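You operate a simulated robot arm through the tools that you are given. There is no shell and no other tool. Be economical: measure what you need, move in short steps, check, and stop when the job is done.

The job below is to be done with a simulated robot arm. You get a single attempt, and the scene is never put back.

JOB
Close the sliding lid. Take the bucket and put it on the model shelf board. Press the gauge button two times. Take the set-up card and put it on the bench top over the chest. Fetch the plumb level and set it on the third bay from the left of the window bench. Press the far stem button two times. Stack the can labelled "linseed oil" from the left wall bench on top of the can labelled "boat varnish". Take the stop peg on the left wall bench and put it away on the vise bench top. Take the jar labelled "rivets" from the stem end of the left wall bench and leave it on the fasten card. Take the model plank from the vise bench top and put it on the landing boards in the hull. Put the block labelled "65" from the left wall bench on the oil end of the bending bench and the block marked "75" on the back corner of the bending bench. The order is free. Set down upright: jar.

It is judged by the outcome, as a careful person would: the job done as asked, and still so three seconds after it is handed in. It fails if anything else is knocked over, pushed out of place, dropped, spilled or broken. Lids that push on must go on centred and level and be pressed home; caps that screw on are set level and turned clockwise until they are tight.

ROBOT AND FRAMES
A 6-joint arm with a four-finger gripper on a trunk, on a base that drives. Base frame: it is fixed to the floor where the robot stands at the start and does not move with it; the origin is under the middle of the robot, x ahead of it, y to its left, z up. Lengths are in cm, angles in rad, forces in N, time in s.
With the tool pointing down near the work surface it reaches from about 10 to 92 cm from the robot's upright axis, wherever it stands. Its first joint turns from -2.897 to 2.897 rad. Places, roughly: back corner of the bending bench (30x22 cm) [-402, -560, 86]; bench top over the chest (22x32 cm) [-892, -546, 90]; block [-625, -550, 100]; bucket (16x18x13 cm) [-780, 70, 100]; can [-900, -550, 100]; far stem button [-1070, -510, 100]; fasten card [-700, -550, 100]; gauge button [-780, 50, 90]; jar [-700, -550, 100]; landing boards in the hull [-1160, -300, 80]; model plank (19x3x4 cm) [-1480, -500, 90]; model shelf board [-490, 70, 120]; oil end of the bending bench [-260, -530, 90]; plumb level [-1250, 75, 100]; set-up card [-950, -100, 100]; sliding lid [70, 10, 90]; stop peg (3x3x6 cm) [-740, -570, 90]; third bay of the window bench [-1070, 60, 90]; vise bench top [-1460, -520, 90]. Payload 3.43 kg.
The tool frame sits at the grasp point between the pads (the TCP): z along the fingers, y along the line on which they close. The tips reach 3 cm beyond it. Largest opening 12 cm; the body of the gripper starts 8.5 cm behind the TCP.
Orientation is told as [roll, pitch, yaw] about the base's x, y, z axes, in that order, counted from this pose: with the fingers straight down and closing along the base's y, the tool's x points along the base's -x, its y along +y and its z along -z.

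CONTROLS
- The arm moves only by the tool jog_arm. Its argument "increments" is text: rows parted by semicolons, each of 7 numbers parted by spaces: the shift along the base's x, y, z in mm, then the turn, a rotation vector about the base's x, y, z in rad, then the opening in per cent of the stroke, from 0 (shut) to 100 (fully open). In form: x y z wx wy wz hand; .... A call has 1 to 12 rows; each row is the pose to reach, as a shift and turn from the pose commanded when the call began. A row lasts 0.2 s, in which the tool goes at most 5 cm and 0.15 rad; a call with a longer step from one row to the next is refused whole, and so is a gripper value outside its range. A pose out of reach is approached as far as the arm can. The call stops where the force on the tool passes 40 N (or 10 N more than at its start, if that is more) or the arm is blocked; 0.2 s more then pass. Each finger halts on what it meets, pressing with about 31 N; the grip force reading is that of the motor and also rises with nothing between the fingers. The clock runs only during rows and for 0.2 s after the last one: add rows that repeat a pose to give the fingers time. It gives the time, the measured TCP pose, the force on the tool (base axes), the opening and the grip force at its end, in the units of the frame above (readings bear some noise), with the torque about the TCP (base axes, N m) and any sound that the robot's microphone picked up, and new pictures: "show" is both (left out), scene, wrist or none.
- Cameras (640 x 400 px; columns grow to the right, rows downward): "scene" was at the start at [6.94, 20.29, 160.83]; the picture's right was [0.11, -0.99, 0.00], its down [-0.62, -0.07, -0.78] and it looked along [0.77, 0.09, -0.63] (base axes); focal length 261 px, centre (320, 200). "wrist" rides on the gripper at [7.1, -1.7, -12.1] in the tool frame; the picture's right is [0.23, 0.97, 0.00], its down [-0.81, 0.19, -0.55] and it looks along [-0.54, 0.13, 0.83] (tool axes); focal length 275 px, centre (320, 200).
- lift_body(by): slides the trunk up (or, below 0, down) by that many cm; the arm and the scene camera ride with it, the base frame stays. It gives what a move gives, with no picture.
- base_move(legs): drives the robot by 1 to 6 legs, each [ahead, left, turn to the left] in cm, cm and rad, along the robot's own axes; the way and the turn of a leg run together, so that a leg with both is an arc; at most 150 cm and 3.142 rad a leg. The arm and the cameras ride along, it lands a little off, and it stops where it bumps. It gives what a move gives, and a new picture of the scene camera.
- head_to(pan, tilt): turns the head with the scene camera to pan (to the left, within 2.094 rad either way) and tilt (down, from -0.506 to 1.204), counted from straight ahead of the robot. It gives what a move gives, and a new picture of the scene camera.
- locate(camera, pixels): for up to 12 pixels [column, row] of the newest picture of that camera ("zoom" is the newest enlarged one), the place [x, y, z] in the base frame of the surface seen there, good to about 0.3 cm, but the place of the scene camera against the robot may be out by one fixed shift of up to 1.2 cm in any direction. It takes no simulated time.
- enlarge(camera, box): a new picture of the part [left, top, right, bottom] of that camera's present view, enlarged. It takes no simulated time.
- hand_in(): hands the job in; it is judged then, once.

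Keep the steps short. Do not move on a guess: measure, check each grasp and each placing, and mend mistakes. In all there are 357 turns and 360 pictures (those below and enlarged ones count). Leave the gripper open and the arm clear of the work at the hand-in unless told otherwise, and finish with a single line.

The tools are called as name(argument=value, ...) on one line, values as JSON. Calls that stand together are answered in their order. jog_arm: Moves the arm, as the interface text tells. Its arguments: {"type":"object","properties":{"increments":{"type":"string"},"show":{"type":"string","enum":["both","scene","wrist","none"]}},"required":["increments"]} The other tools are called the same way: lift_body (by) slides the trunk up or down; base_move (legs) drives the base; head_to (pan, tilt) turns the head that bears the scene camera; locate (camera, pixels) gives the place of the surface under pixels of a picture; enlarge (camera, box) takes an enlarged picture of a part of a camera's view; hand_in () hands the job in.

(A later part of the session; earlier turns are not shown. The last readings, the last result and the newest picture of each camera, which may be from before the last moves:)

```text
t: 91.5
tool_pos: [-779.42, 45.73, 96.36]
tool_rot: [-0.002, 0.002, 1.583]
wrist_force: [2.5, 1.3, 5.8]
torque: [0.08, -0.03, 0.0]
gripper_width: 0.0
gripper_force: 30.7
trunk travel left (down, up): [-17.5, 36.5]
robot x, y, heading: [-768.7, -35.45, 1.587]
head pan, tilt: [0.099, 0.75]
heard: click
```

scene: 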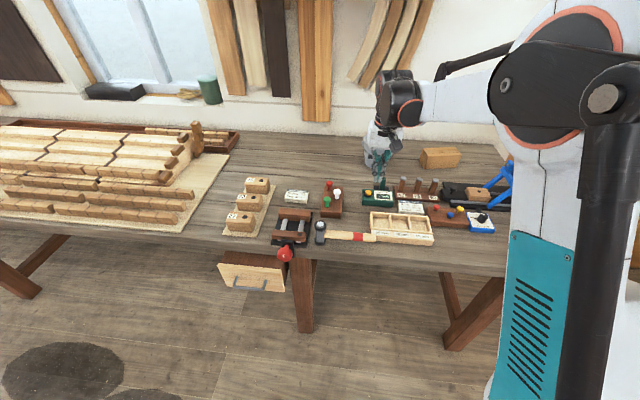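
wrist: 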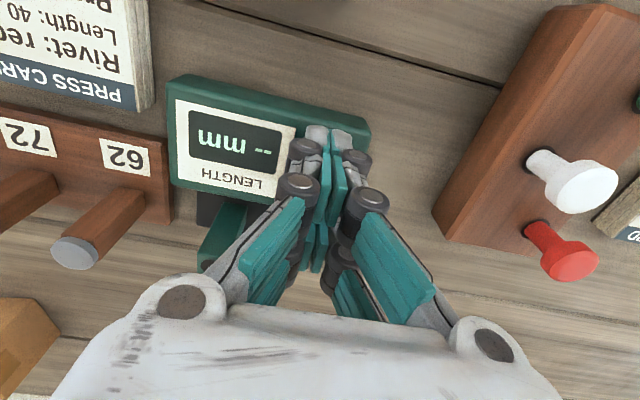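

Second click. Raise straight up with an open hand and look at the bucket.

jog_arm(increments="0 0 20 0 0 0 0; 0 0 65 0 0 0 0; 0 0 110 0 0 0 10; 0 0 150 0 0 0 20; 0 -30 180 0 0 0 35")

```text
t: 92.7
tool_pos: [-779.55, 42.49, 114.29]
tool_rot: [-0.004, 0.0, 1.585]
wrist_force: [-0.4, -0.5, 0.5]
torque: [0.03, -0.01, 0.0]
gripper_width: 4.24
gripper_force: 0.0
trunk travel left (down, up): [-17.5, 36.5]
robot x, y, heading: [-768.6, -35.74, 1.584]
head pan, tilt: [0.099, 0.75]
```

scene: 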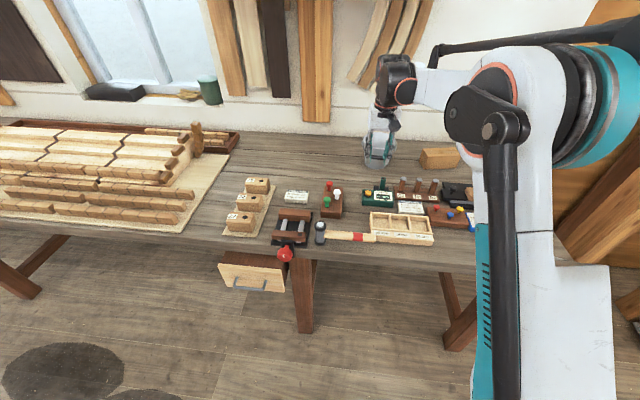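
wrist: 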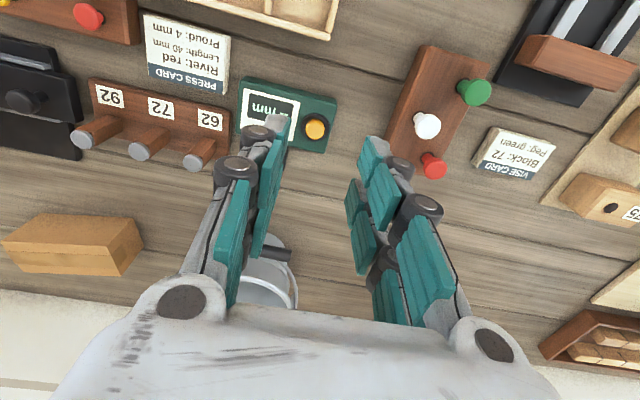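

The gauge now shows a value. Move aside and turn the hand 90° so it closes along y, for gripping the bucket's front rim.

jog_arm(increments="0 -30 10 0 0 -0.14 35; 0 -60 20 0 0 -0.28 35; 0 -90 30 0 0 -0.42 35; 0 -100 30 0 0 -0.56 35; 0 -100 30 0 0 -0.7 35; 0 -100 30 0 0 -0.84 35; 0 -100 30 0 0 -0.98 35; 0 -100 30 0 0 -1.12 35; 0 -100 30 0 0 -1.26 35; 0 -100 30 0 0 -1.4 35; 0 -100 30 0 0 -1.5 35; 0 -100 30 0 0 -1.585 35")

enlarge(camera="scene", box=[340, 110, 436, 170])

```text
t: 95.3
tool_pos: [-779.31, 32.74, 117.31]
tool_rot: [-0.003, 0.0, -0.001]
wrist_force: [-0.3, -0.3, -0.3]
torque: [-0.02, 0.0, 0.02]
gripper_width: 4.18
gripper_force: 0.1
trunk travel left (down, up): [-17.5, 36.5]
robot x, y, heading: [-768.63, -35.49, 1.584]
head pan, tilt: [0.099, 0.75]
```

scene: 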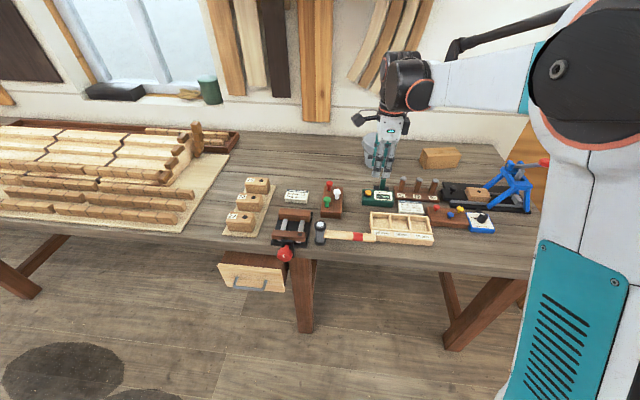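
wrist: 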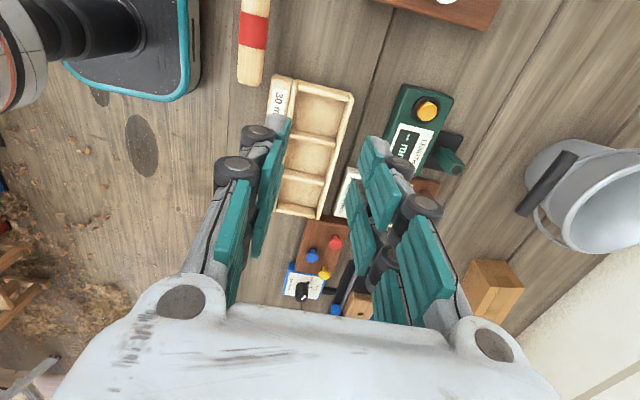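

```text
6.67 times, centred on (388, 140) of scene
```

zoom: 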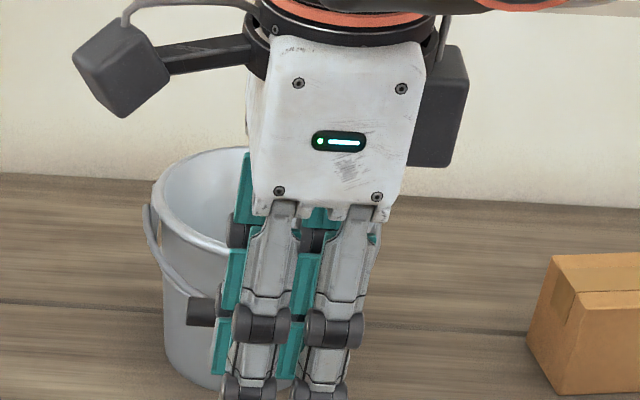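

Wrist now sees the bucket. Measure rim and handle.

locate(camera="wrist", pixels=[[570, 190], [588, 162], [560, 222], [540, 195], [575, 155], [522, 210], [600, 210], [540, 155], [632, 152], [575, 250]])

enlarge(camera="wrist", box=[500, 110, 640, 270])

```text
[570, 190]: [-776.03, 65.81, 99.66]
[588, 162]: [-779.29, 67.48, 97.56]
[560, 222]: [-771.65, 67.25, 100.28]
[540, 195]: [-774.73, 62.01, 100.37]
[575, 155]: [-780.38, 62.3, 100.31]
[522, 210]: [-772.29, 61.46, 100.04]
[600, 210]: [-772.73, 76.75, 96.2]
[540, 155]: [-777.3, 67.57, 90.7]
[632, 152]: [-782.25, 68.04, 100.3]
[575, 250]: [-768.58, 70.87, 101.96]
```

```text
2.50 times, centred on (570, 190) of wrist
```

zoom: 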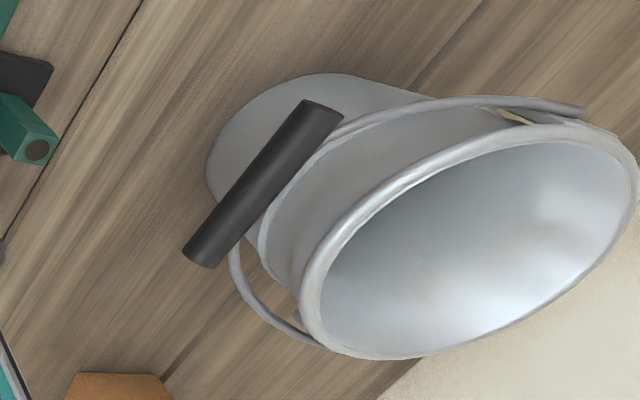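

locate(camera="zoom", pixels=[[345, 220], [310, 290], [400, 175], [480, 140], [330, 340], [580, 125], [260, 250], [240, 190], [205, 250], [325, 108], [440, 125], [350, 270]])

```text
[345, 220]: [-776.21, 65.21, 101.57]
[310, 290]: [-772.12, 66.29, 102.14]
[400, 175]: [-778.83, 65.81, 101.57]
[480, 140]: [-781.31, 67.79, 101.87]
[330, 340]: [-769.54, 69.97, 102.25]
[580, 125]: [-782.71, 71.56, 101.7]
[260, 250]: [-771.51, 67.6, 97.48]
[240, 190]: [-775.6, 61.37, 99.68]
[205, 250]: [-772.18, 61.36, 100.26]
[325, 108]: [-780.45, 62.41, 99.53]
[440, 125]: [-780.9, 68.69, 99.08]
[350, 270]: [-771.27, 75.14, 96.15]
```

Rim front at about (-776, 65.2, 101.9), handle bar in front at y≈62 (rigid looking). I'll hover over the front rim with a narrow opening and check the gap.

jog_arm(increments="10 45 0 0 0 0 25; 20 90 0 0 0 0 18; 30 135 0 0 0 0 18; 33 180 0 0 0 0 18; 33 225 0 0 0 0 18; 33 270 0 0 0 0 18; 33 310 -20 0 0 0 18; 33 325 -60 0 0 0 18; 33 325 -98 0 0 0 18")

enlarge(camera="wrist", box=[220, 60, 460, 210])

```text
t: 97.3
tool_pos: [-775.81, 55.65, 109.95]
tool_rot: [0.0, 0.001, 0.0]
wrist_force: [0.4, -0.3, 0.0]
torque: [0.03, 0.03, -0.01]
gripper_width: 2.15
gripper_force: 0.1
out of reach, approached as far as the arm can: row 5, 6, 7, 8, 9
trunk travel left (down, up): [-17.5, 36.5]
robot x, y, heading: [-768.79, -35.24, 1.587]
head pan, tilt: [0.099, 0.75]
```

scene: 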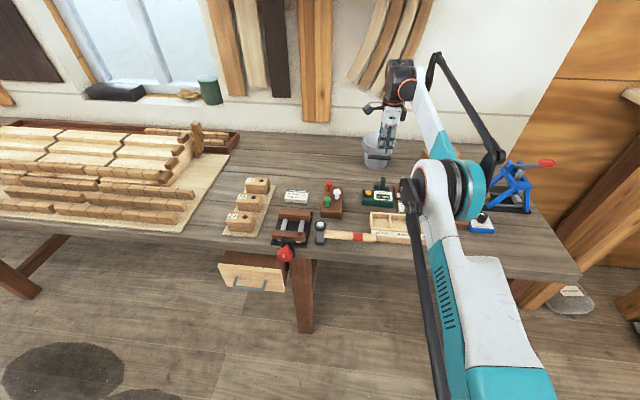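
wrist: 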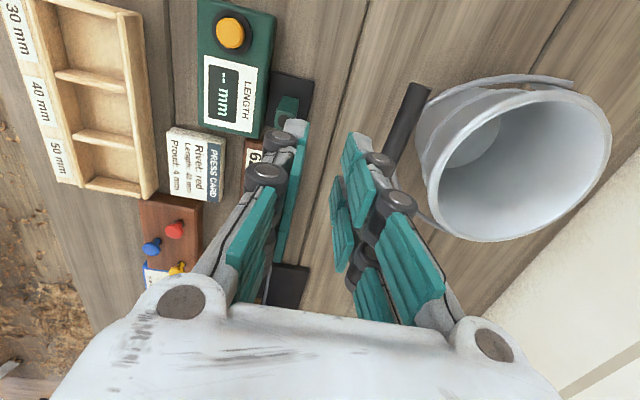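

```text
2.67 times, centred on (340, 135) of wrist
```

zoom: 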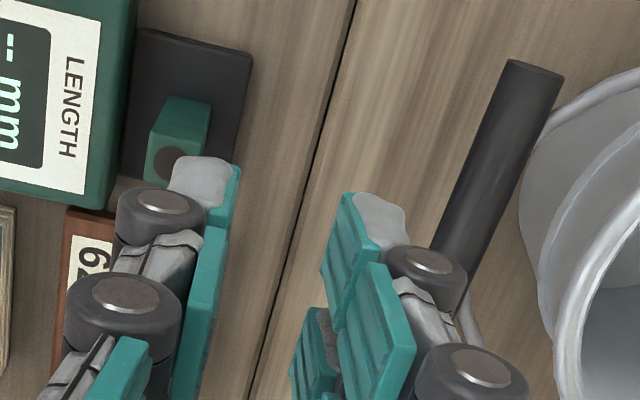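

Out of reach from here. Raise a bit and drive 16 cm closer.

jog_arm(increments="0 -40 10 0 0 0 18; 0 -80 20 0 0 0 18; 0 -120 30 0 0 0 18", show="none")

base_move(legs=[[16, 0, -0.015]])

```text
t: 98.1
tool_pos: [-775.59, 43.56, 113.46]
tool_rot: [-0.002, -0.001, 0.0]
wrist_force: [-0.1, 0.0, 0.3]
torque: [0.0, -0.01, -0.02]
gripper_width: 2.16
gripper_force: 0.1
trunk travel left (down, up): [-17.5, 36.5]
robot x, y, heading: [-768.36, -35.52, 1.59]
head pan, tilt: [0.099, 0.75]
```

```text
t: 99.5
tool_pos: [-774.56, 59.71, 113.34]
tool_rot: [-0.002, 0.0, -0.015]
wrist_force: [0.7, -0.4, 0.3]
torque: [0.0, -0.02, 0.02]
gripper_width: 2.14
gripper_force: 0.0
trunk travel left (down, up): [-17.5, 36.5]
robot x, y, heading: [-768.49, -19.02, 1.569]
head pan, tilt: [0.099, 0.75]
```

scene: 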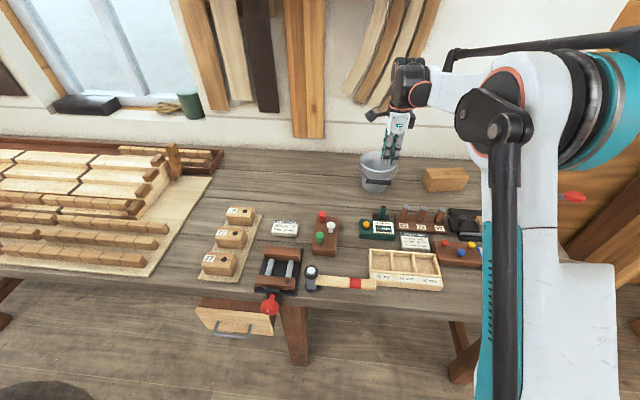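

Now hover over the front rim.

jog_arm(increments="-7 25 -10 0 0 0 18; -14 55 -20 0 0 0 18; -14 55 -50 0 0 0 18; -14 55 -58 0 0 0 18")

enlarge(camera="wrist", box=[220, 60, 460, 210])

```text
t: 100.5
tool_pos: [-775.78, 65.33, 107.46]
tool_rot: [-0.003, 0.0, -0.017]
wrist_force: [-0.2, 0.6, 0.1]
torque: [-0.03, -0.03, -0.02]
gripper_width: 2.16
gripper_force: 0.0
trunk travel left (down, up): [-17.5, 36.5]
robot x, y, heading: [-768.53, -19.51, 1.569]
head pan, tilt: [0.099, 0.75]
```

scene: 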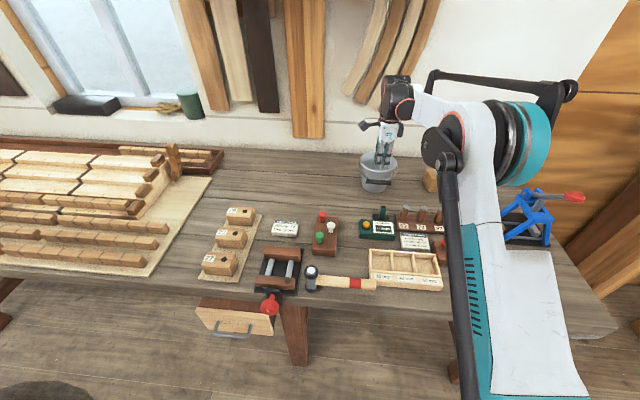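
wrist: 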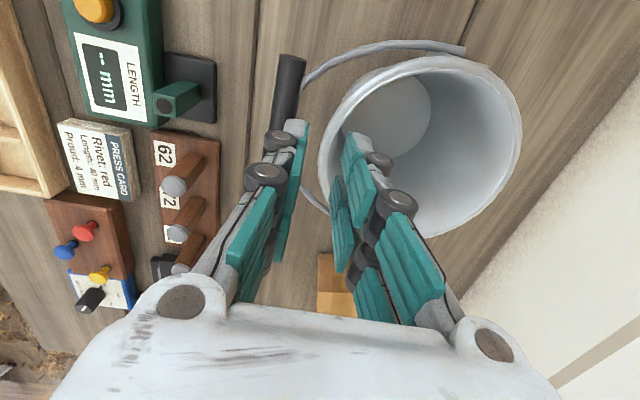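

```text
2.67 times, centred on (340, 135) of wrist
```

zoom: 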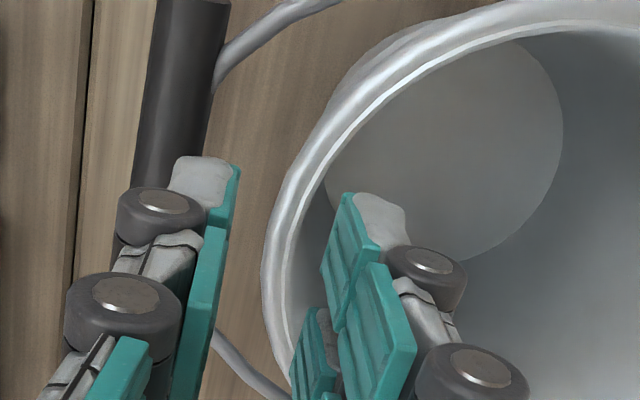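

The handle bar crowds the outer finger at the front. The back rim is free of the handle, so I'll rise and drive ~10 cm closer to grip the back rim.

jog_arm(increments="0 0 20 0 0 0 18; 0 0 50 0 0 0 18", show="none")

base_move(legs=[[10, 0, 0.0]])

```text
t: 101.1
tool_pos: [-775.84, 65.26, 112.8]
tool_rot: [-0.003, -0.001, -0.016]
wrist_force: [0.4, -0.3, 0.0]
torque: [-0.01, -0.02, -0.01]
gripper_width: 2.16
gripper_force: 0.0
trunk travel left (down, up): [-17.5, 36.5]
robot x, y, heading: [-768.77, -18.85, 1.57]
head pan, tilt: [0.099, 0.75]
```

```text
t: 102.3
tool_pos: [-775.92, 75.39, 112.6]
tool_rot: [-0.002, -0.002, -0.015]
wrist_force: [0.0, 0.7, -0.5]
torque: [-0.02, 0.02, 0.01]
gripper_width: 2.16
gripper_force: 0.1
trunk travel left (down, up): [-17.5, 36.5]
robot x, y, heading: [-768.68, -9.56, 1.568]
head pan, tilt: [0.099, 0.75]
```

scene: 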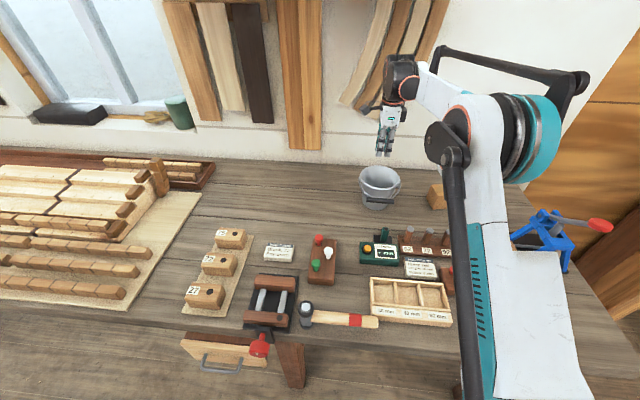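

jog_arm(increments="0 15 0 0 0 0.015 25; 0 30 -20 0 0 0.015 30; 0 40 -30 0 0 0.015 30", show="wrist")

enlarge(camera="wrist", box=[200, 50, 440, 200])

```text
t: 103.1
tool_pos: [-775.88, 79.24, 109.58]
tool_rot: [-0.001, 0.0, 0.0]
wrist_force: [-0.2, 0.5, 0.2]
torque: [0.01, 0.01, -0.01]
gripper_width: 3.59
gripper_force: 0.1
trunk travel left (down, up): [-17.5, 36.5]
robot x, y, heading: [-768.77, -9.32, 1.57]
head pan, tilt: [0.099, 0.75]
```

wrist: 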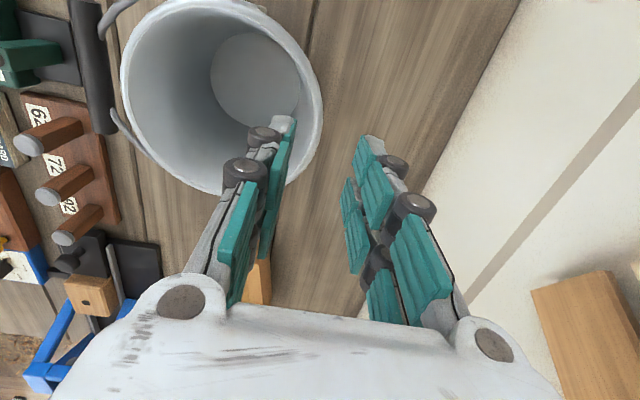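

```text
2.67 times, centred on (320, 125) of wrist
```

zoom: 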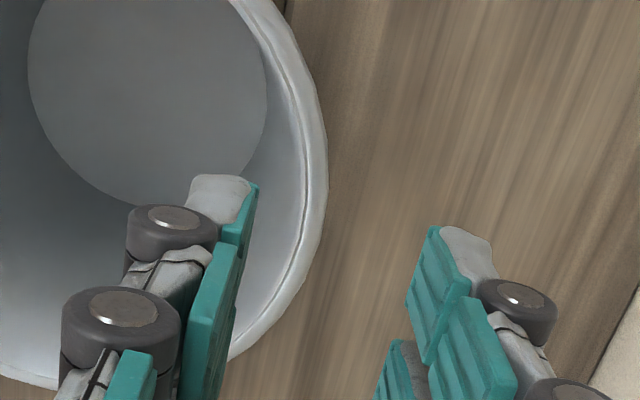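

locate(camera="zoom", pixels=[[318, 200], [325, 160], [310, 260], [285, 60], [300, 200], [275, 310]])

locate(camera="wrist", pixels=[[123, 90], [150, 20], [190, 185], [225, 3]])

```text
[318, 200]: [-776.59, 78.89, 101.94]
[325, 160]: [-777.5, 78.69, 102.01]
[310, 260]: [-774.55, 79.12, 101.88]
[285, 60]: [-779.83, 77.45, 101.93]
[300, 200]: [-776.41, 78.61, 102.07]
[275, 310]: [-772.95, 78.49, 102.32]
```

```text
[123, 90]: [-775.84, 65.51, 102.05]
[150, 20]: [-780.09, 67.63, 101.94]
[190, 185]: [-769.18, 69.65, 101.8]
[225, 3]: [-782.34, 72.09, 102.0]
```

Back rim at y≈78.8, z≈102. Descend over it and close.

jog_arm(increments="3 -5 -40 0 0 0 30; 3 -5 -70 0 0 0 30; 3 -5 -90 0 0 0 30; 3 -5 -90 0 0 0 10; 3 -5 -90 0 0 0 0; 3 -5 -90 0 0 0 0", show="wrist")

```text
t: 104.5
tool_pos: [-775.57, 78.82, 100.87]
tool_rot: [-0.002, 0.0, -0.004]
wrist_force: [-0.9, -4.0, 8.0]
torque: [-1.22, 0.04, 0.01]
gripper_width: 1.44
gripper_force: 30.5
trunk travel left (down, up): [-17.5, 36.5]
robot x, y, heading: [-768.81, -9.13, 1.571]
head pan, tilt: [0.099, 0.75]
```

wrist: 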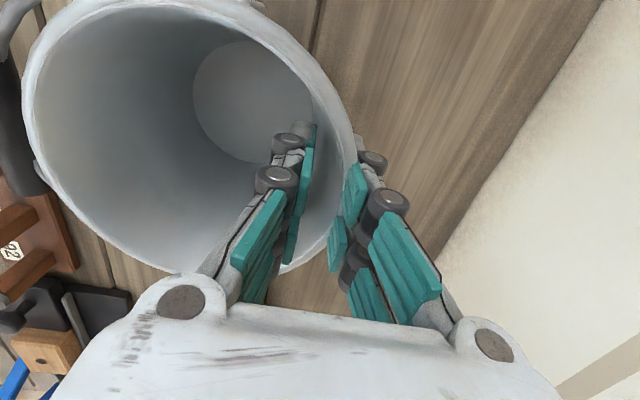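

Gripped. Lift gently a few cm and check.

jog_arm(increments="0 0 10 0 0 0 0; 0 0 20 0 0 0 0; 0 0 35 0 0 0 0; 0 0 50 0 0 0 0")

```text
t: 105.5
tool_pos: [-775.44, 78.7, 105.6]
tool_rot: [-0.002, 0.001, -0.002]
wrist_force: [-0.5, -0.1, -2.6]
torque: [0.17, -0.01, 0.01]
gripper_width: 1.05
gripper_force: 30.6
trunk travel left (down, up): [-17.5, 36.5]
robot x, y, heading: [-768.49, -9.11, 1.57]
head pan, tilt: [0.099, 0.75]
```

scene: 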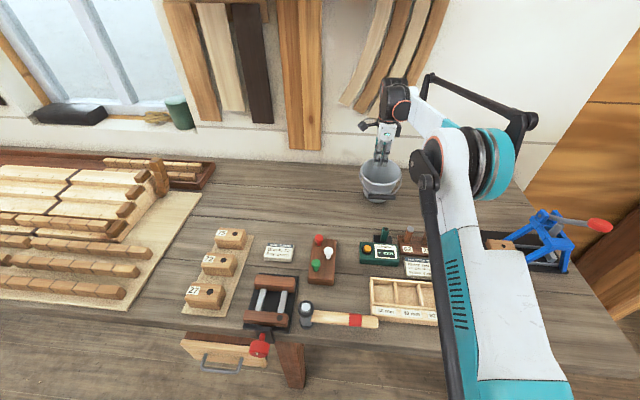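
wrist: 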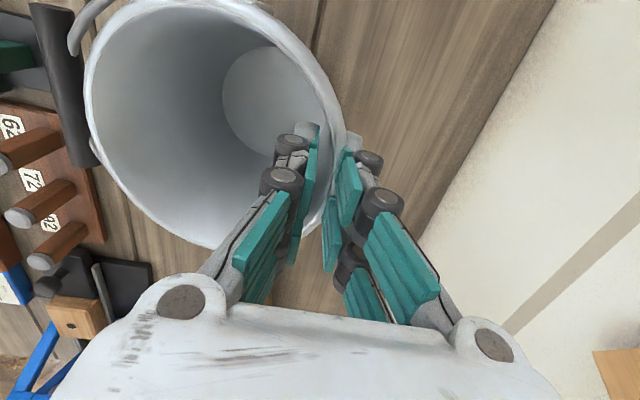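

Light bucket held. Raise the trunk 33 cm.

lift_body(by=33)

base_move(legs=[[-30, 0, 0]])

```text
t: 108.5
tool_pos: [-775.48, 78.06, 131.83]
tool_rot: [-0.002, 0.0, -0.001]
wrist_force: [0.7, 0.1, -2.3]
torque: [0.12, 0.0, 0.02]
gripper_width: 1.03
gripper_force: 31.2
trunk travel left (down, up): [-49.9, 4.1]
robot x, y, heading: [-768.87, -9.16, 1.568]
head pan, tilt: [0.099, 0.75]
stopped: the arm was blocked; the commanded pose is now the measured one
```

```text
t: 110.5
tool_pos: [-775.28, 48.45, 132.41]
tool_rot: [-0.001, 0.0, -0.003]
wrist_force: [0.6, -1.2, -1.6]
torque: [0.19, 0.01, 0.02]
gripper_width: 1.02
gripper_force: 31.2
trunk travel left (down, up): [-49.9, 4.1]
robot x, y, heading: [-768.83, -38.56, 1.564]
head pan, tilt: [0.099, 0.75]
```

scene: 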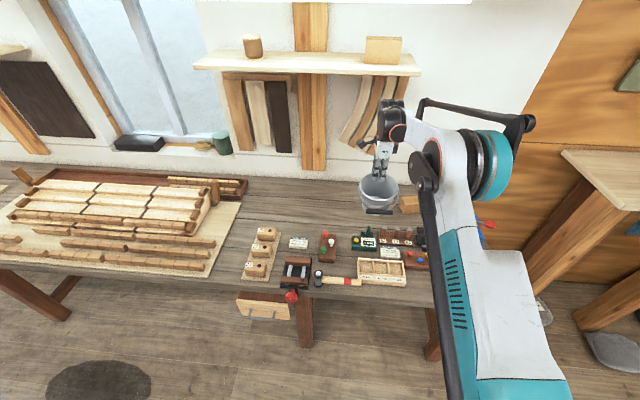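

The hand met the small wall shelf above (items on it still standing); now clear. Raise the hand 9 cm and drive right to the model shelf.

jog_arm(increments="0 -30 20 0 0 0 0; 0 -60 40 0 0 0 0; 0 -80 60 0 0 0 0; 0 -100 80 0 0 0 0; 0 -120 95 0 0 0 0", show="wrist")

head_to(pan=-0.3, tilt=0.6)

```text
t: 111.7
tool_pos: [-775.35, 36.44, 142.0]
tool_rot: [0.001, 0.0, -0.004]
wrist_force: [-0.2, -1.0, -3.3]
torque: [0.2, 0.05, 0.02]
gripper_width: 1.05
gripper_force: 31.3
trunk travel left (down, up): [-49.9, 4.1]
robot x, y, heading: [-768.91, -38.44, 1.564]
head pan, tilt: [0.099, 0.75]
```

wrist: 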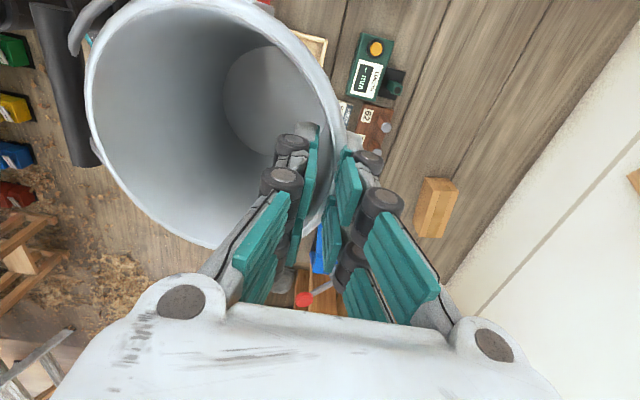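

```text
t: 112.5
tool_pos: [-775.32, 36.71, 141.95]
tool_rot: [0.0, 0.001, -0.003]
wrist_force: [-0.3, 0.1, -2.6]
torque: [0.16, 0.01, 0.0]
gripper_width: 1.03
gripper_force: 31.2
trunk travel left (down, up): [-49.9, 4.1]
robot x, y, heading: [-768.67, -38.37, 1.564]
head pan, tilt: [-0.3, 0.6]
```

scene: 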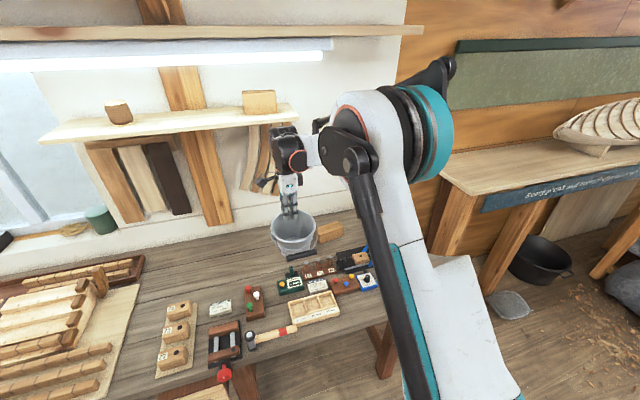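

Drive right (+x) about 133 cm.

base_move(legs=[[0, -133, 0.006]])

```text
t: 119.2
tool_pos: [-644.77, 37.7, 141.91]
tool_rot: [0.0, 0.001, 0.021]
wrist_force: [0.7, 0.2, -1.9]
torque: [0.13, 0.02, -0.02]
gripper_width: 1.06
gripper_force: 31.3
trunk travel left (down, up): [-49.9, 4.1]
robot x, y, heading: [-636.42, -36.84, 1.592]
head pan, tilt: [-0.3, 0.6]
```

scene: 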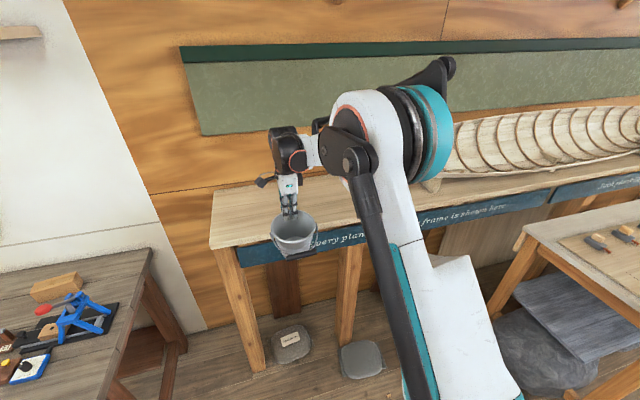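

Drive ahead 27 cm (bucket bottom well above the board).

base_move(legs=[[27, 0, -0.022]])

jog_arm(increments="10 40 0 0 0 0 0; 20 80 0 0 0 0 0; 20 120 0 0 0 0 0; 20 145 0 0 0 0 0")

```text
t: 121.1
tool_pos: [-643.6, 64.93, 141.92]
tool_rot: [-0.001, 0.0, 0.001]
wrist_force: [0.7, 0.9, -2.6]
torque: [0.13, -0.01, -0.01]
gripper_width: 1.03
gripper_force: 30.7
trunk travel left (down, up): [-49.9, 4.1]
robot x, y, heading: [-636.63, -10.26, 1.573]
head pan, tilt: [-0.3, 0.6]
```

scene: 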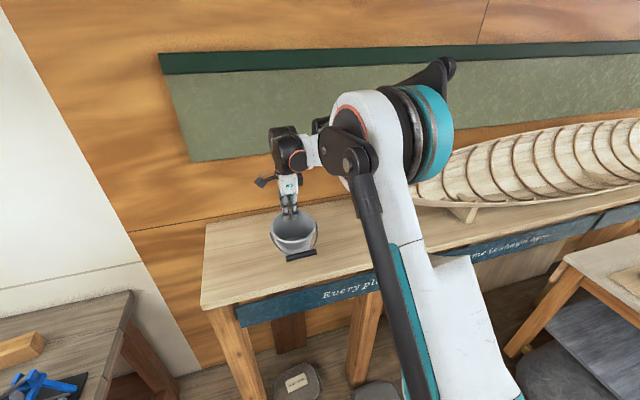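

```text
t: 122.1
tool_pos: [-641.47, 79.34, 141.94]
tool_rot: [-0.004, 0.001, 0.001]
wrist_force: [-0.4, 0.2, -2.8]
torque: [0.15, -0.01, 0.0]
gripper_width: 1.03
gripper_force: 30.7
trunk travel left (down, up): [-49.9, 4.1]
robot x, y, heading: [-636.74, -10.16, 1.573]
head pan, tilt: [-0.3, 0.6]
```

scene: 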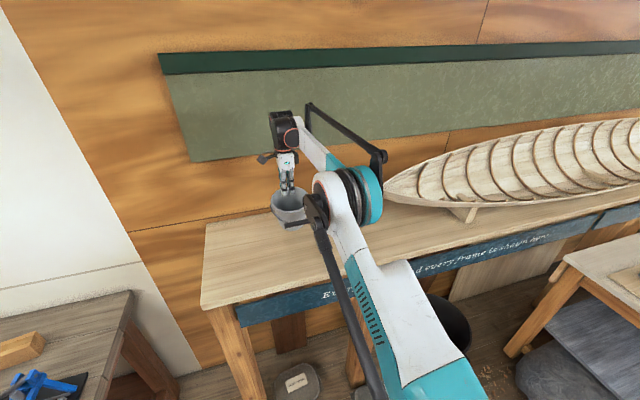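
wrist: 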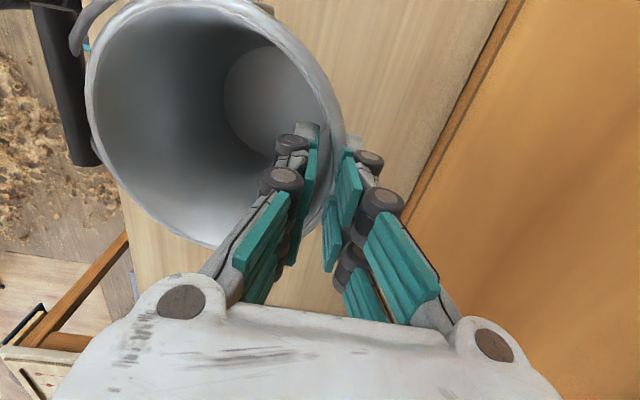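

Lower toward the board, slowing at the end.

jog_arm(increments="0 -5 -40 0 0 0 0; 0 -5 -80 0 0 0 0; 0 -5 -95 0 0 0 0; 0 -5 -100 0 0 0 0; 0 -5 -104 0 0 0 0; 0 -5 -108 0 0 0 0; 0 -5 -111 0 0 0 0", show="wrist")

```text
t: 123.6
tool_pos: [-641.79, 78.69, 131.51]
tool_rot: [0.0, -0.001, 0.002]
wrist_force: [-1.1, -6.5, 17.0]
torque: [-0.79, 0.03, -0.02]
gripper_width: 1.37
gripper_force: 31.0
trunk travel left (down, up): [-49.9, 4.1]
robot x, y, heading: [-636.7, -10.09, 1.574]
head pan, tilt: [-0.3, 0.6]
stopped in row 7: the force on the tool passed its limit at 45 N (the readings are from after the stop); the commanded pose is now the measured one
```

wrist: 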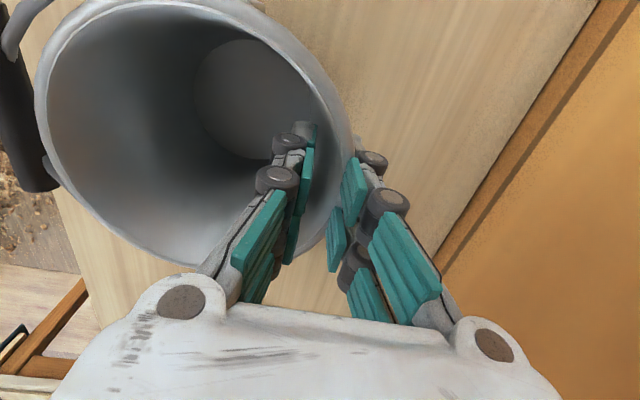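

On the board. Open and rise.

jog_arm(increments="0 0 2 0 0 0 10; 0 0 2 0 0 0 22; 0 0 2 0 0 0 30; 0 0 30 0 0 0 30; 0 0 70 0 0 0 30; 0 0 110 0 0 0 30; 0 0 130 0 0 0 30")

```text
t: 125.2
tool_pos: [-641.67, 79.26, 144.29]
tool_rot: [0.001, -0.001, 0.003]
wrist_force: [-0.2, 0.3, 0.0]
torque: [0.0, 0.0, 0.0]
gripper_width: 3.59
gripper_force: 0.0
trunk travel left (down, up): [-49.9, 4.1]
robot x, y, heading: [-636.92, -10.13, 1.57]
head pan, tilt: [-0.3, 0.6]
```

scene: 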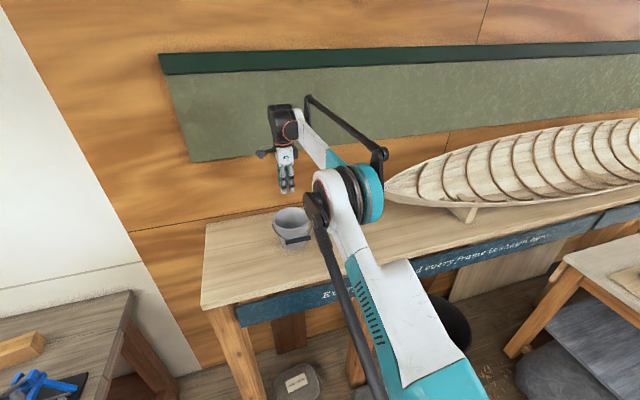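
wrist: 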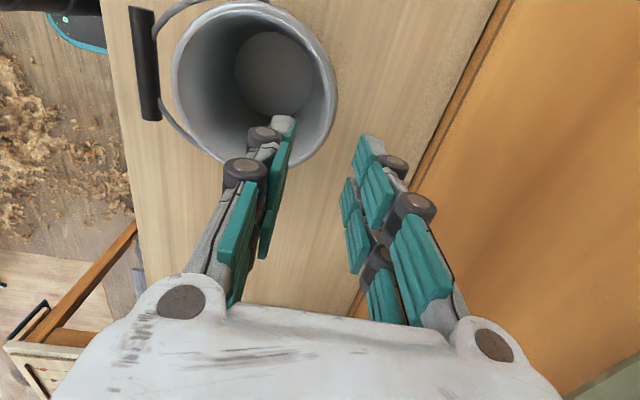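

Bucket stands level. Back off, then tuck the arm.

base_move(legs=[[-35, 0, 0]])

jog_arm(increments="0 -48 0 0 0 0.14 30; 0 -96 0 0 0 0.28 30; 0 -144 0 0 0 0.42 30; 0 -192 0 0 0 0.56 30; 0 -240 0 0 0 0.7 30; 0 -288 0 0 0 0.84 30; 0 -336 0 0 0 0.98 30; 0 -384 0 0 0 1.12 30; 0 -432 0 0 0 1.26 30; 0 -480 0 0 0 1.4 30; 0 -520 0 0 0 1.5 30; 0 -540 0 0 0 1.57 30", show="none")

lift_body(by=-30)

```text
t: 127.5
tool_pos: [-641.51, 44.6, 144.3]
tool_rot: [0.0, 0.001, 0.0]
wrist_force: [0.2, -0.3, -0.4]
torque: [0.04, -0.04, 0.0]
gripper_width: 3.63
gripper_force: 0.0
trunk travel left (down, up): [-49.9, 4.1]
robot x, y, heading: [-637.04, -44.6, 1.576]
head pan, tilt: [-0.3, 0.6]
```

scene: 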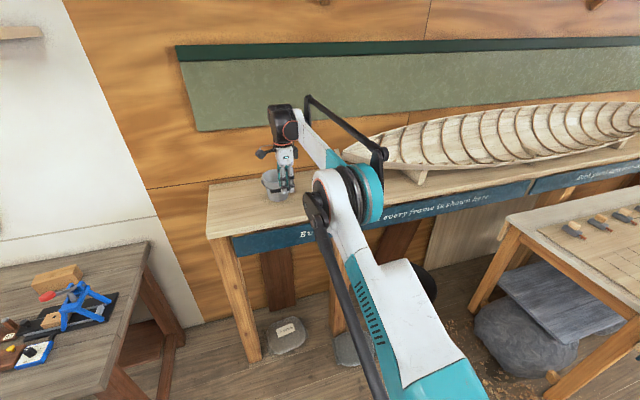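

```text
t: 130.1
tool_pos: [-641.38, -9.57, 144.25]
tool_rot: [0.0, 0.0, 1.573]
wrist_force: [0.5, -0.2, 0.8]
torque: [0.03, 0.02, 0.05]
gripper_width: 3.62
gripper_force: 0.0
trunk travel left (down, up): [-49.9, 4.1]
robot x, y, heading: [-636.63, -44.89, 1.574]
head pan, tilt: [-0.3, 0.6]
```

```text
t: 133.1
tool_pos: [-641.49, -9.25, 114.3]
tool_rot: [0.0, -0.001, 1.571]
wrist_force: [-0.2, -0.8, -0.3]
torque: [-0.01, 0.01, -0.02]
gripper_width: 3.57
gripper_force: 0.1
trunk travel left (down, up): [-19.9, 34.1]
robot x, y, heading: [-636.98, -44.83, 1.572]
head pan, tilt: [-0.3, 0.6]
```

Now look left along the corridor before driving.

head_to(pan=1.5, tilt=0.35)

locate(camera="scene", pixels=[[320, 220], [300, 220], [280, 220], [260, 240], [250, 260], [360, 220], [380, 220], [400, 230], [300, 250], [340, 200], [420, 260], [320, 200]])

```text
t: 134.9
tool_pos: [-641.52, -9.43, 114.21]
tool_rot: [0.0, -0.001, 1.572]
wrist_force: [-0.7, -1.1, 0.2]
torque: [0.02, 0.02, 0.0]
gripper_width: 3.62
gripper_force: 0.0
trunk travel left (down, up): [-19.9, 34.1]
robot x, y, heading: [-636.6, -44.74, 1.574]
head pan, tilt: [1.499, 0.351]
```

scene: 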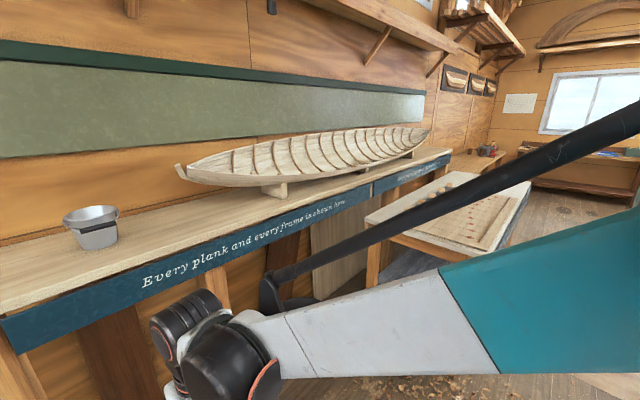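

```text
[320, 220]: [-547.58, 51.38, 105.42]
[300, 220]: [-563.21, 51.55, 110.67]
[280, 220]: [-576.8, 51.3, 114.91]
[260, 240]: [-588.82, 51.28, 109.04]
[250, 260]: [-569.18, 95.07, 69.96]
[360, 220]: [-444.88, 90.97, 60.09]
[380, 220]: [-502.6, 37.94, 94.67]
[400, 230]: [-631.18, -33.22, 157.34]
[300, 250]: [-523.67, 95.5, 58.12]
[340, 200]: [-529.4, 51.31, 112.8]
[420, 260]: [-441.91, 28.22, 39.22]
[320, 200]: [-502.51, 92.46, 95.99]
```

The head is jammed by the folded arm again. Extend the arm, turn the head, then tuck.

jog_arm(increments="0 45 0 0 0 0 30; 0 90 0 0 0 0 30; 0 135 0 0 0 0 30; 0 180 0 0 0 0 30; 0 220 0 0 0 0 30; 0 220 0 0 0 0 30", show="none")

head_to(pan=1.5, tilt=0.35)

locate(camera="scene", pixels=[[320, 220], [300, 220], [280, 220], [260, 240], [250, 260], [360, 220], [380, 220], [400, 230], [300, 250], [340, 200], [420, 260], [320, 200]])

```text
t: 136.3
tool_pos: [-641.49, 12.62, 114.66]
tool_rot: [0.001, -0.001, 1.57]
wrist_force: [-0.9, 0.7, -0.1]
torque: [-0.03, 0.01, 0.0]
gripper_width: 3.57
gripper_force: 0.0
trunk travel left (down, up): [-19.9, 34.1]
robot x, y, heading: [-636.53, -44.86, 1.574]
head pan, tilt: [1.499, 0.351]
```

```text
t: 136.9
tool_pos: [-641.65, 12.53, 114.6]
tool_rot: [-0.001, -0.001, 1.572]
wrist_force: [0.5, 0.0, 0.4]
torque: [0.02, 0.0, -0.03]
gripper_width: 3.58
gripper_force: 0.0
trunk travel left (down, up): [-19.9, 34.1]
robot x, y, heading: [-636.6, -44.96, 1.572]
head pan, tilt: [1.499, 0.351]
```

scene: 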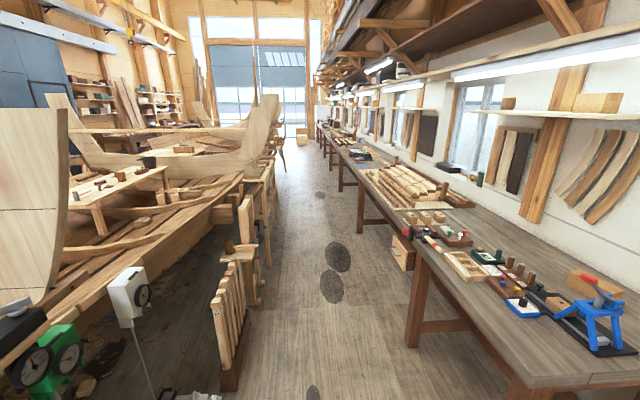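

```text
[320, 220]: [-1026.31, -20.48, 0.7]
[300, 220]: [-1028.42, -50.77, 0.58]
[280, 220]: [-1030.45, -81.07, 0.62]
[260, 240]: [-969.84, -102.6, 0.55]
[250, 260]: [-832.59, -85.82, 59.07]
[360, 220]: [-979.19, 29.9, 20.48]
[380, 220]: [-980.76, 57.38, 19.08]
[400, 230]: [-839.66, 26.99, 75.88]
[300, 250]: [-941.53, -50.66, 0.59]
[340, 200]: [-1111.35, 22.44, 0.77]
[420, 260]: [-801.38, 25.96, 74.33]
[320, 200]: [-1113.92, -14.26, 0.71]
```

Corridor is clear along y≈-38. Tuck a bit and drive.

jog_arm(increments="0 -45 15 0 0 0 30; 0 -90 30 0 0 0 30; 0 -130 45 0 0 0 30", show="none")

base_move(legs=[[5, 0, 0], [0, 150, 0], [0, 150, 0]])

```text
t: 137.7
tool_pos: [-641.27, -0.49, 119.1]
tool_rot: [0.001, 0.001, 1.571]
wrist_force: [0.6, -0.4, 1.0]
torque: [0.02, -0.03, -0.01]
gripper_width: 3.61
gripper_force: 0.0
trunk travel left (down, up): [-19.9, 34.1]
robot x, y, heading: [-636.79, -44.81, 1.572]
head pan, tilt: [1.499, 0.351]
```

```text
t: 152.9
tool_pos: [-949.18, -2.59, 119.04]
tool_rot: [0.0, -0.001, 1.609]
wrist_force: [-0.7, -0.1, -0.2]
torque: [-0.02, 0.02, -0.01]
gripper_width: 3.59
gripper_force: 0.0
trunk travel left (down, up): [-19.9, 34.1]
robot x, y, heading: [-942.42, -46.86, 1.618]
head pan, tilt: [1.499, 0.351]
```

scene: 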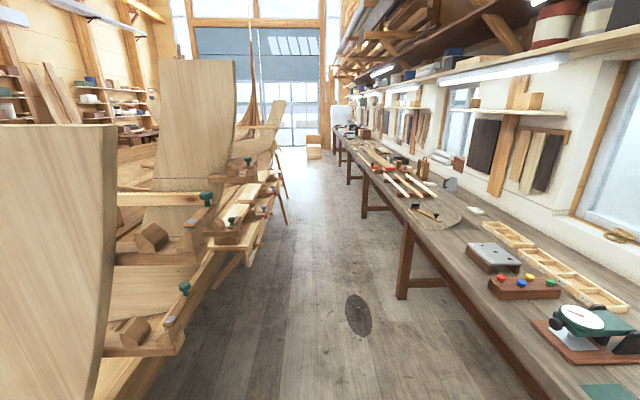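

base_move(legs=[[7, 0, -0.047], [0, 130, 0]])

head_to(pan=0.7, tilt=0.6)

```text
t: 160.2
tool_pos: [-1078.0, 7.6, 119.13]
tool_rot: [0.0, -0.002, 1.536]
wrist_force: [0.4, -0.2, -0.8]
torque: [0.03, 0.02, -0.01]
gripper_width: 3.6
gripper_force: 0.0
trunk travel left (down, up): [-19.9, 34.1]
robot x, y, heading: [-1074.97, -36.52, 1.531]
head pan, tilt: [1.499, 0.351]
```

scene: 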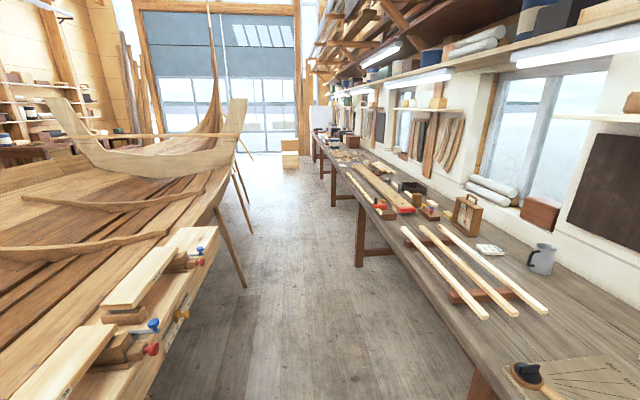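

```text
t: 161.3
tool_pos: [-1077.94, 7.66, 119.08]
tool_rot: [-0.001, 0.0, 1.535]
wrist_force: [0.3, 0.3, -0.1]
torque: [0.01, 0.0, -0.01]
gripper_width: 3.61
gripper_force: 0.0
trunk travel left (down, up): [-19.9, 34.1]
robot x, y, heading: [-1074.81, -36.81, 1.534]
head pan, tilt: [0.7, 0.6]
```

scene: 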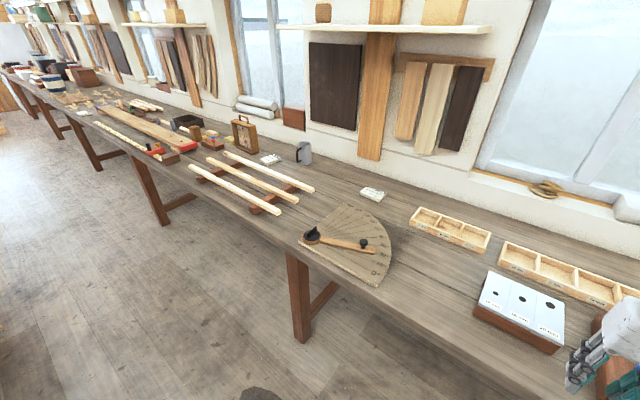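

Look straight at the bench near x≈-1070.

head_to(pan=0.1, tilt=0.65)

head_to(pan=0.6, tilt=0.1)

```text
t: 162.3
tool_pos: [-1077.91, 7.68, 119.03]
tool_rot: [-0.001, -0.002, 1.534]
wrist_force: [-0.7, 0.1, 0.3]
torque: [0.01, -0.01, 0.0]
gripper_width: 3.61
gripper_force: 0.0
trunk travel left (down, up): [-19.9, 34.1]
robot x, y, heading: [-1075.22, -36.68, 1.536]
head pan, tilt: [0.099, 0.649]
```

scene: 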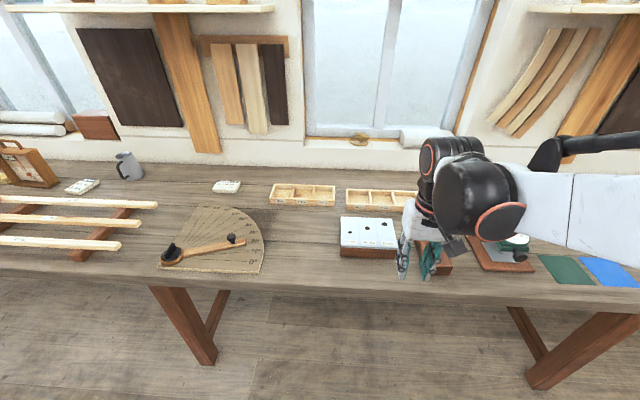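

```text
t: 163.3
tool_pos: [-1077.93, 7.66, 119.0]
tool_rot: [-0.001, -0.002, 1.536]
wrist_force: [0.2, 0.9, 0.0]
torque: [-0.01, 0.08, -0.03]
gripper_width: 3.57
gripper_force: 0.0
trunk travel left (down, up): [-19.9, 34.1]
robot x, y, heading: [-1075.09, -37.16, 1.534]
head pan, tilt: [0.6, 0.099]
```

scene: 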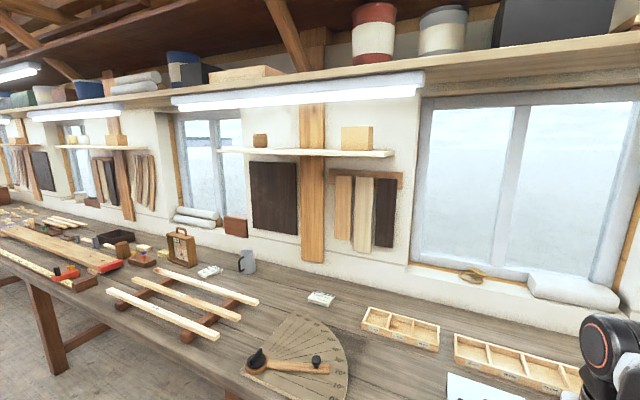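

enlarge(camera="scene", box=[0, 190, 320, 390])

locate(camera="scene", pixels=[[181, 248], [247, 262], [260, 290], [300, 345], [320, 300], [400, 328], [420, 345], [370, 340], [480, 390], [120, 250], [60, 370], [510, 360]])

```text
2.00 times, centred on (160, 290) of scene
```

zoom: 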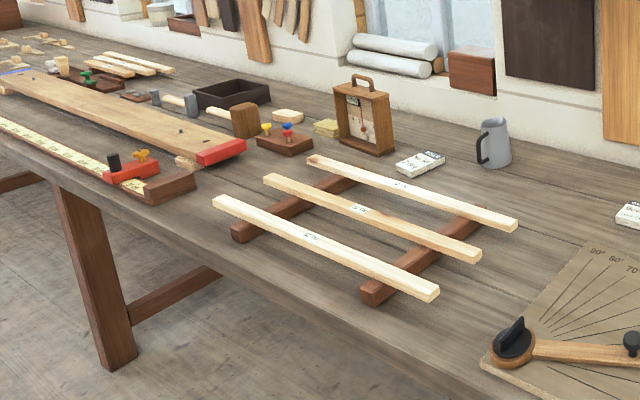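

```text
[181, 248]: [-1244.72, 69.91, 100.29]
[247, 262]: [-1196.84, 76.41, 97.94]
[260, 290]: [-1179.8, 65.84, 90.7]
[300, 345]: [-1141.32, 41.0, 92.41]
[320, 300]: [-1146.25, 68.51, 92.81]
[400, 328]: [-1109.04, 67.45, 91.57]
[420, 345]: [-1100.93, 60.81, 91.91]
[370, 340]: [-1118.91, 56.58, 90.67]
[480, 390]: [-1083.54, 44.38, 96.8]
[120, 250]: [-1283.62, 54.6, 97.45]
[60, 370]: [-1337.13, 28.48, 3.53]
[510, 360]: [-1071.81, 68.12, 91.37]
```

The plumb level is the small wooden frame with a handle near (-1245,70). Drive there.

base_move(legs=[[0, 150, 0.037], [20, 10, 0]])

head_to(pan=0.1, tilt=0.65)

```text
t: 171.9
tool_pos: [-1237.11, 28.36, 119.06]
tool_rot: [-0.001, 0.001, 1.585]
wrist_force: [-0.2, 0.9, -0.2]
torque: [0.0, -0.05, 0.0]
gripper_width: 3.6
gripper_force: 0.0
trunk travel left (down, up): [-19.9, 34.1]
robot x, y, heading: [-1231.91, -15.81, 1.587]
head pan, tilt: [0.6, 0.099]
```

scene: 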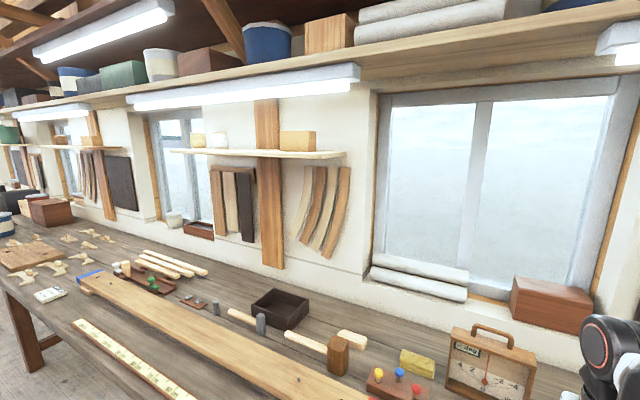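

```text
t: 172.8
tool_pos: [-1237.19, 28.25, 119.16]
tool_rot: [0.0, 0.0, 1.585]
wrist_force: [0.4, 0.1, 0.3]
torque: [-0.02, -0.02, -0.04]
gripper_width: 3.61
gripper_force: 0.1
trunk travel left (down, up): [-19.9, 34.1]
robot x, y, heading: [-1231.87, -15.77, 1.588]
head pan, tilt: [0.099, 0.649]
```

scene: 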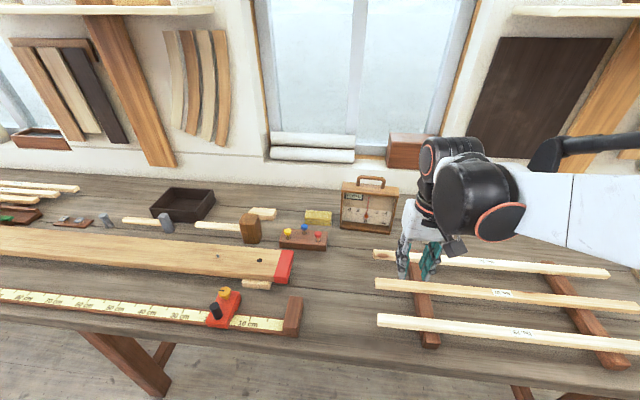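

enlarge(camera="scene", box=[310, 165, 438, 245])

locate(camera="scene", pixels=[[370, 178], [350, 183], [392, 187], [342, 183], [399, 190], [340, 227], [393, 232], [365, 212], [371, 188], [320, 216]])

```text
5.00 times, centred on (374, 205) of scene
```

zoom: 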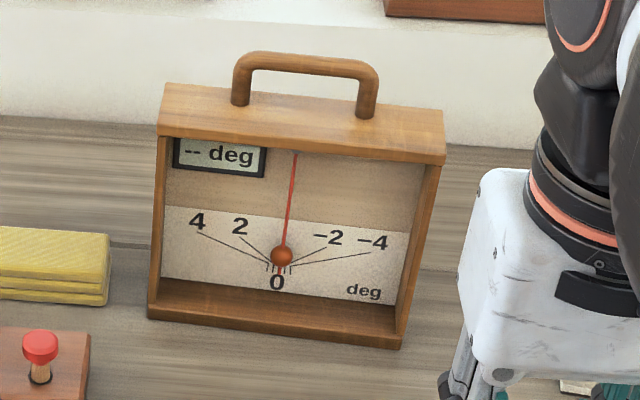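

```text
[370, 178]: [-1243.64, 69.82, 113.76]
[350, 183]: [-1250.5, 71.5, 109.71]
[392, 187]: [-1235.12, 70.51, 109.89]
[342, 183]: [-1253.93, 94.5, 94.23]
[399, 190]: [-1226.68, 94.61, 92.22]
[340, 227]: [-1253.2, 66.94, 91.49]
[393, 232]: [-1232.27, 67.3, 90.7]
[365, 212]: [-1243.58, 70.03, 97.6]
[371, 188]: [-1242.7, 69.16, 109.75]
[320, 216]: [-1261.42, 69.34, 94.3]
```

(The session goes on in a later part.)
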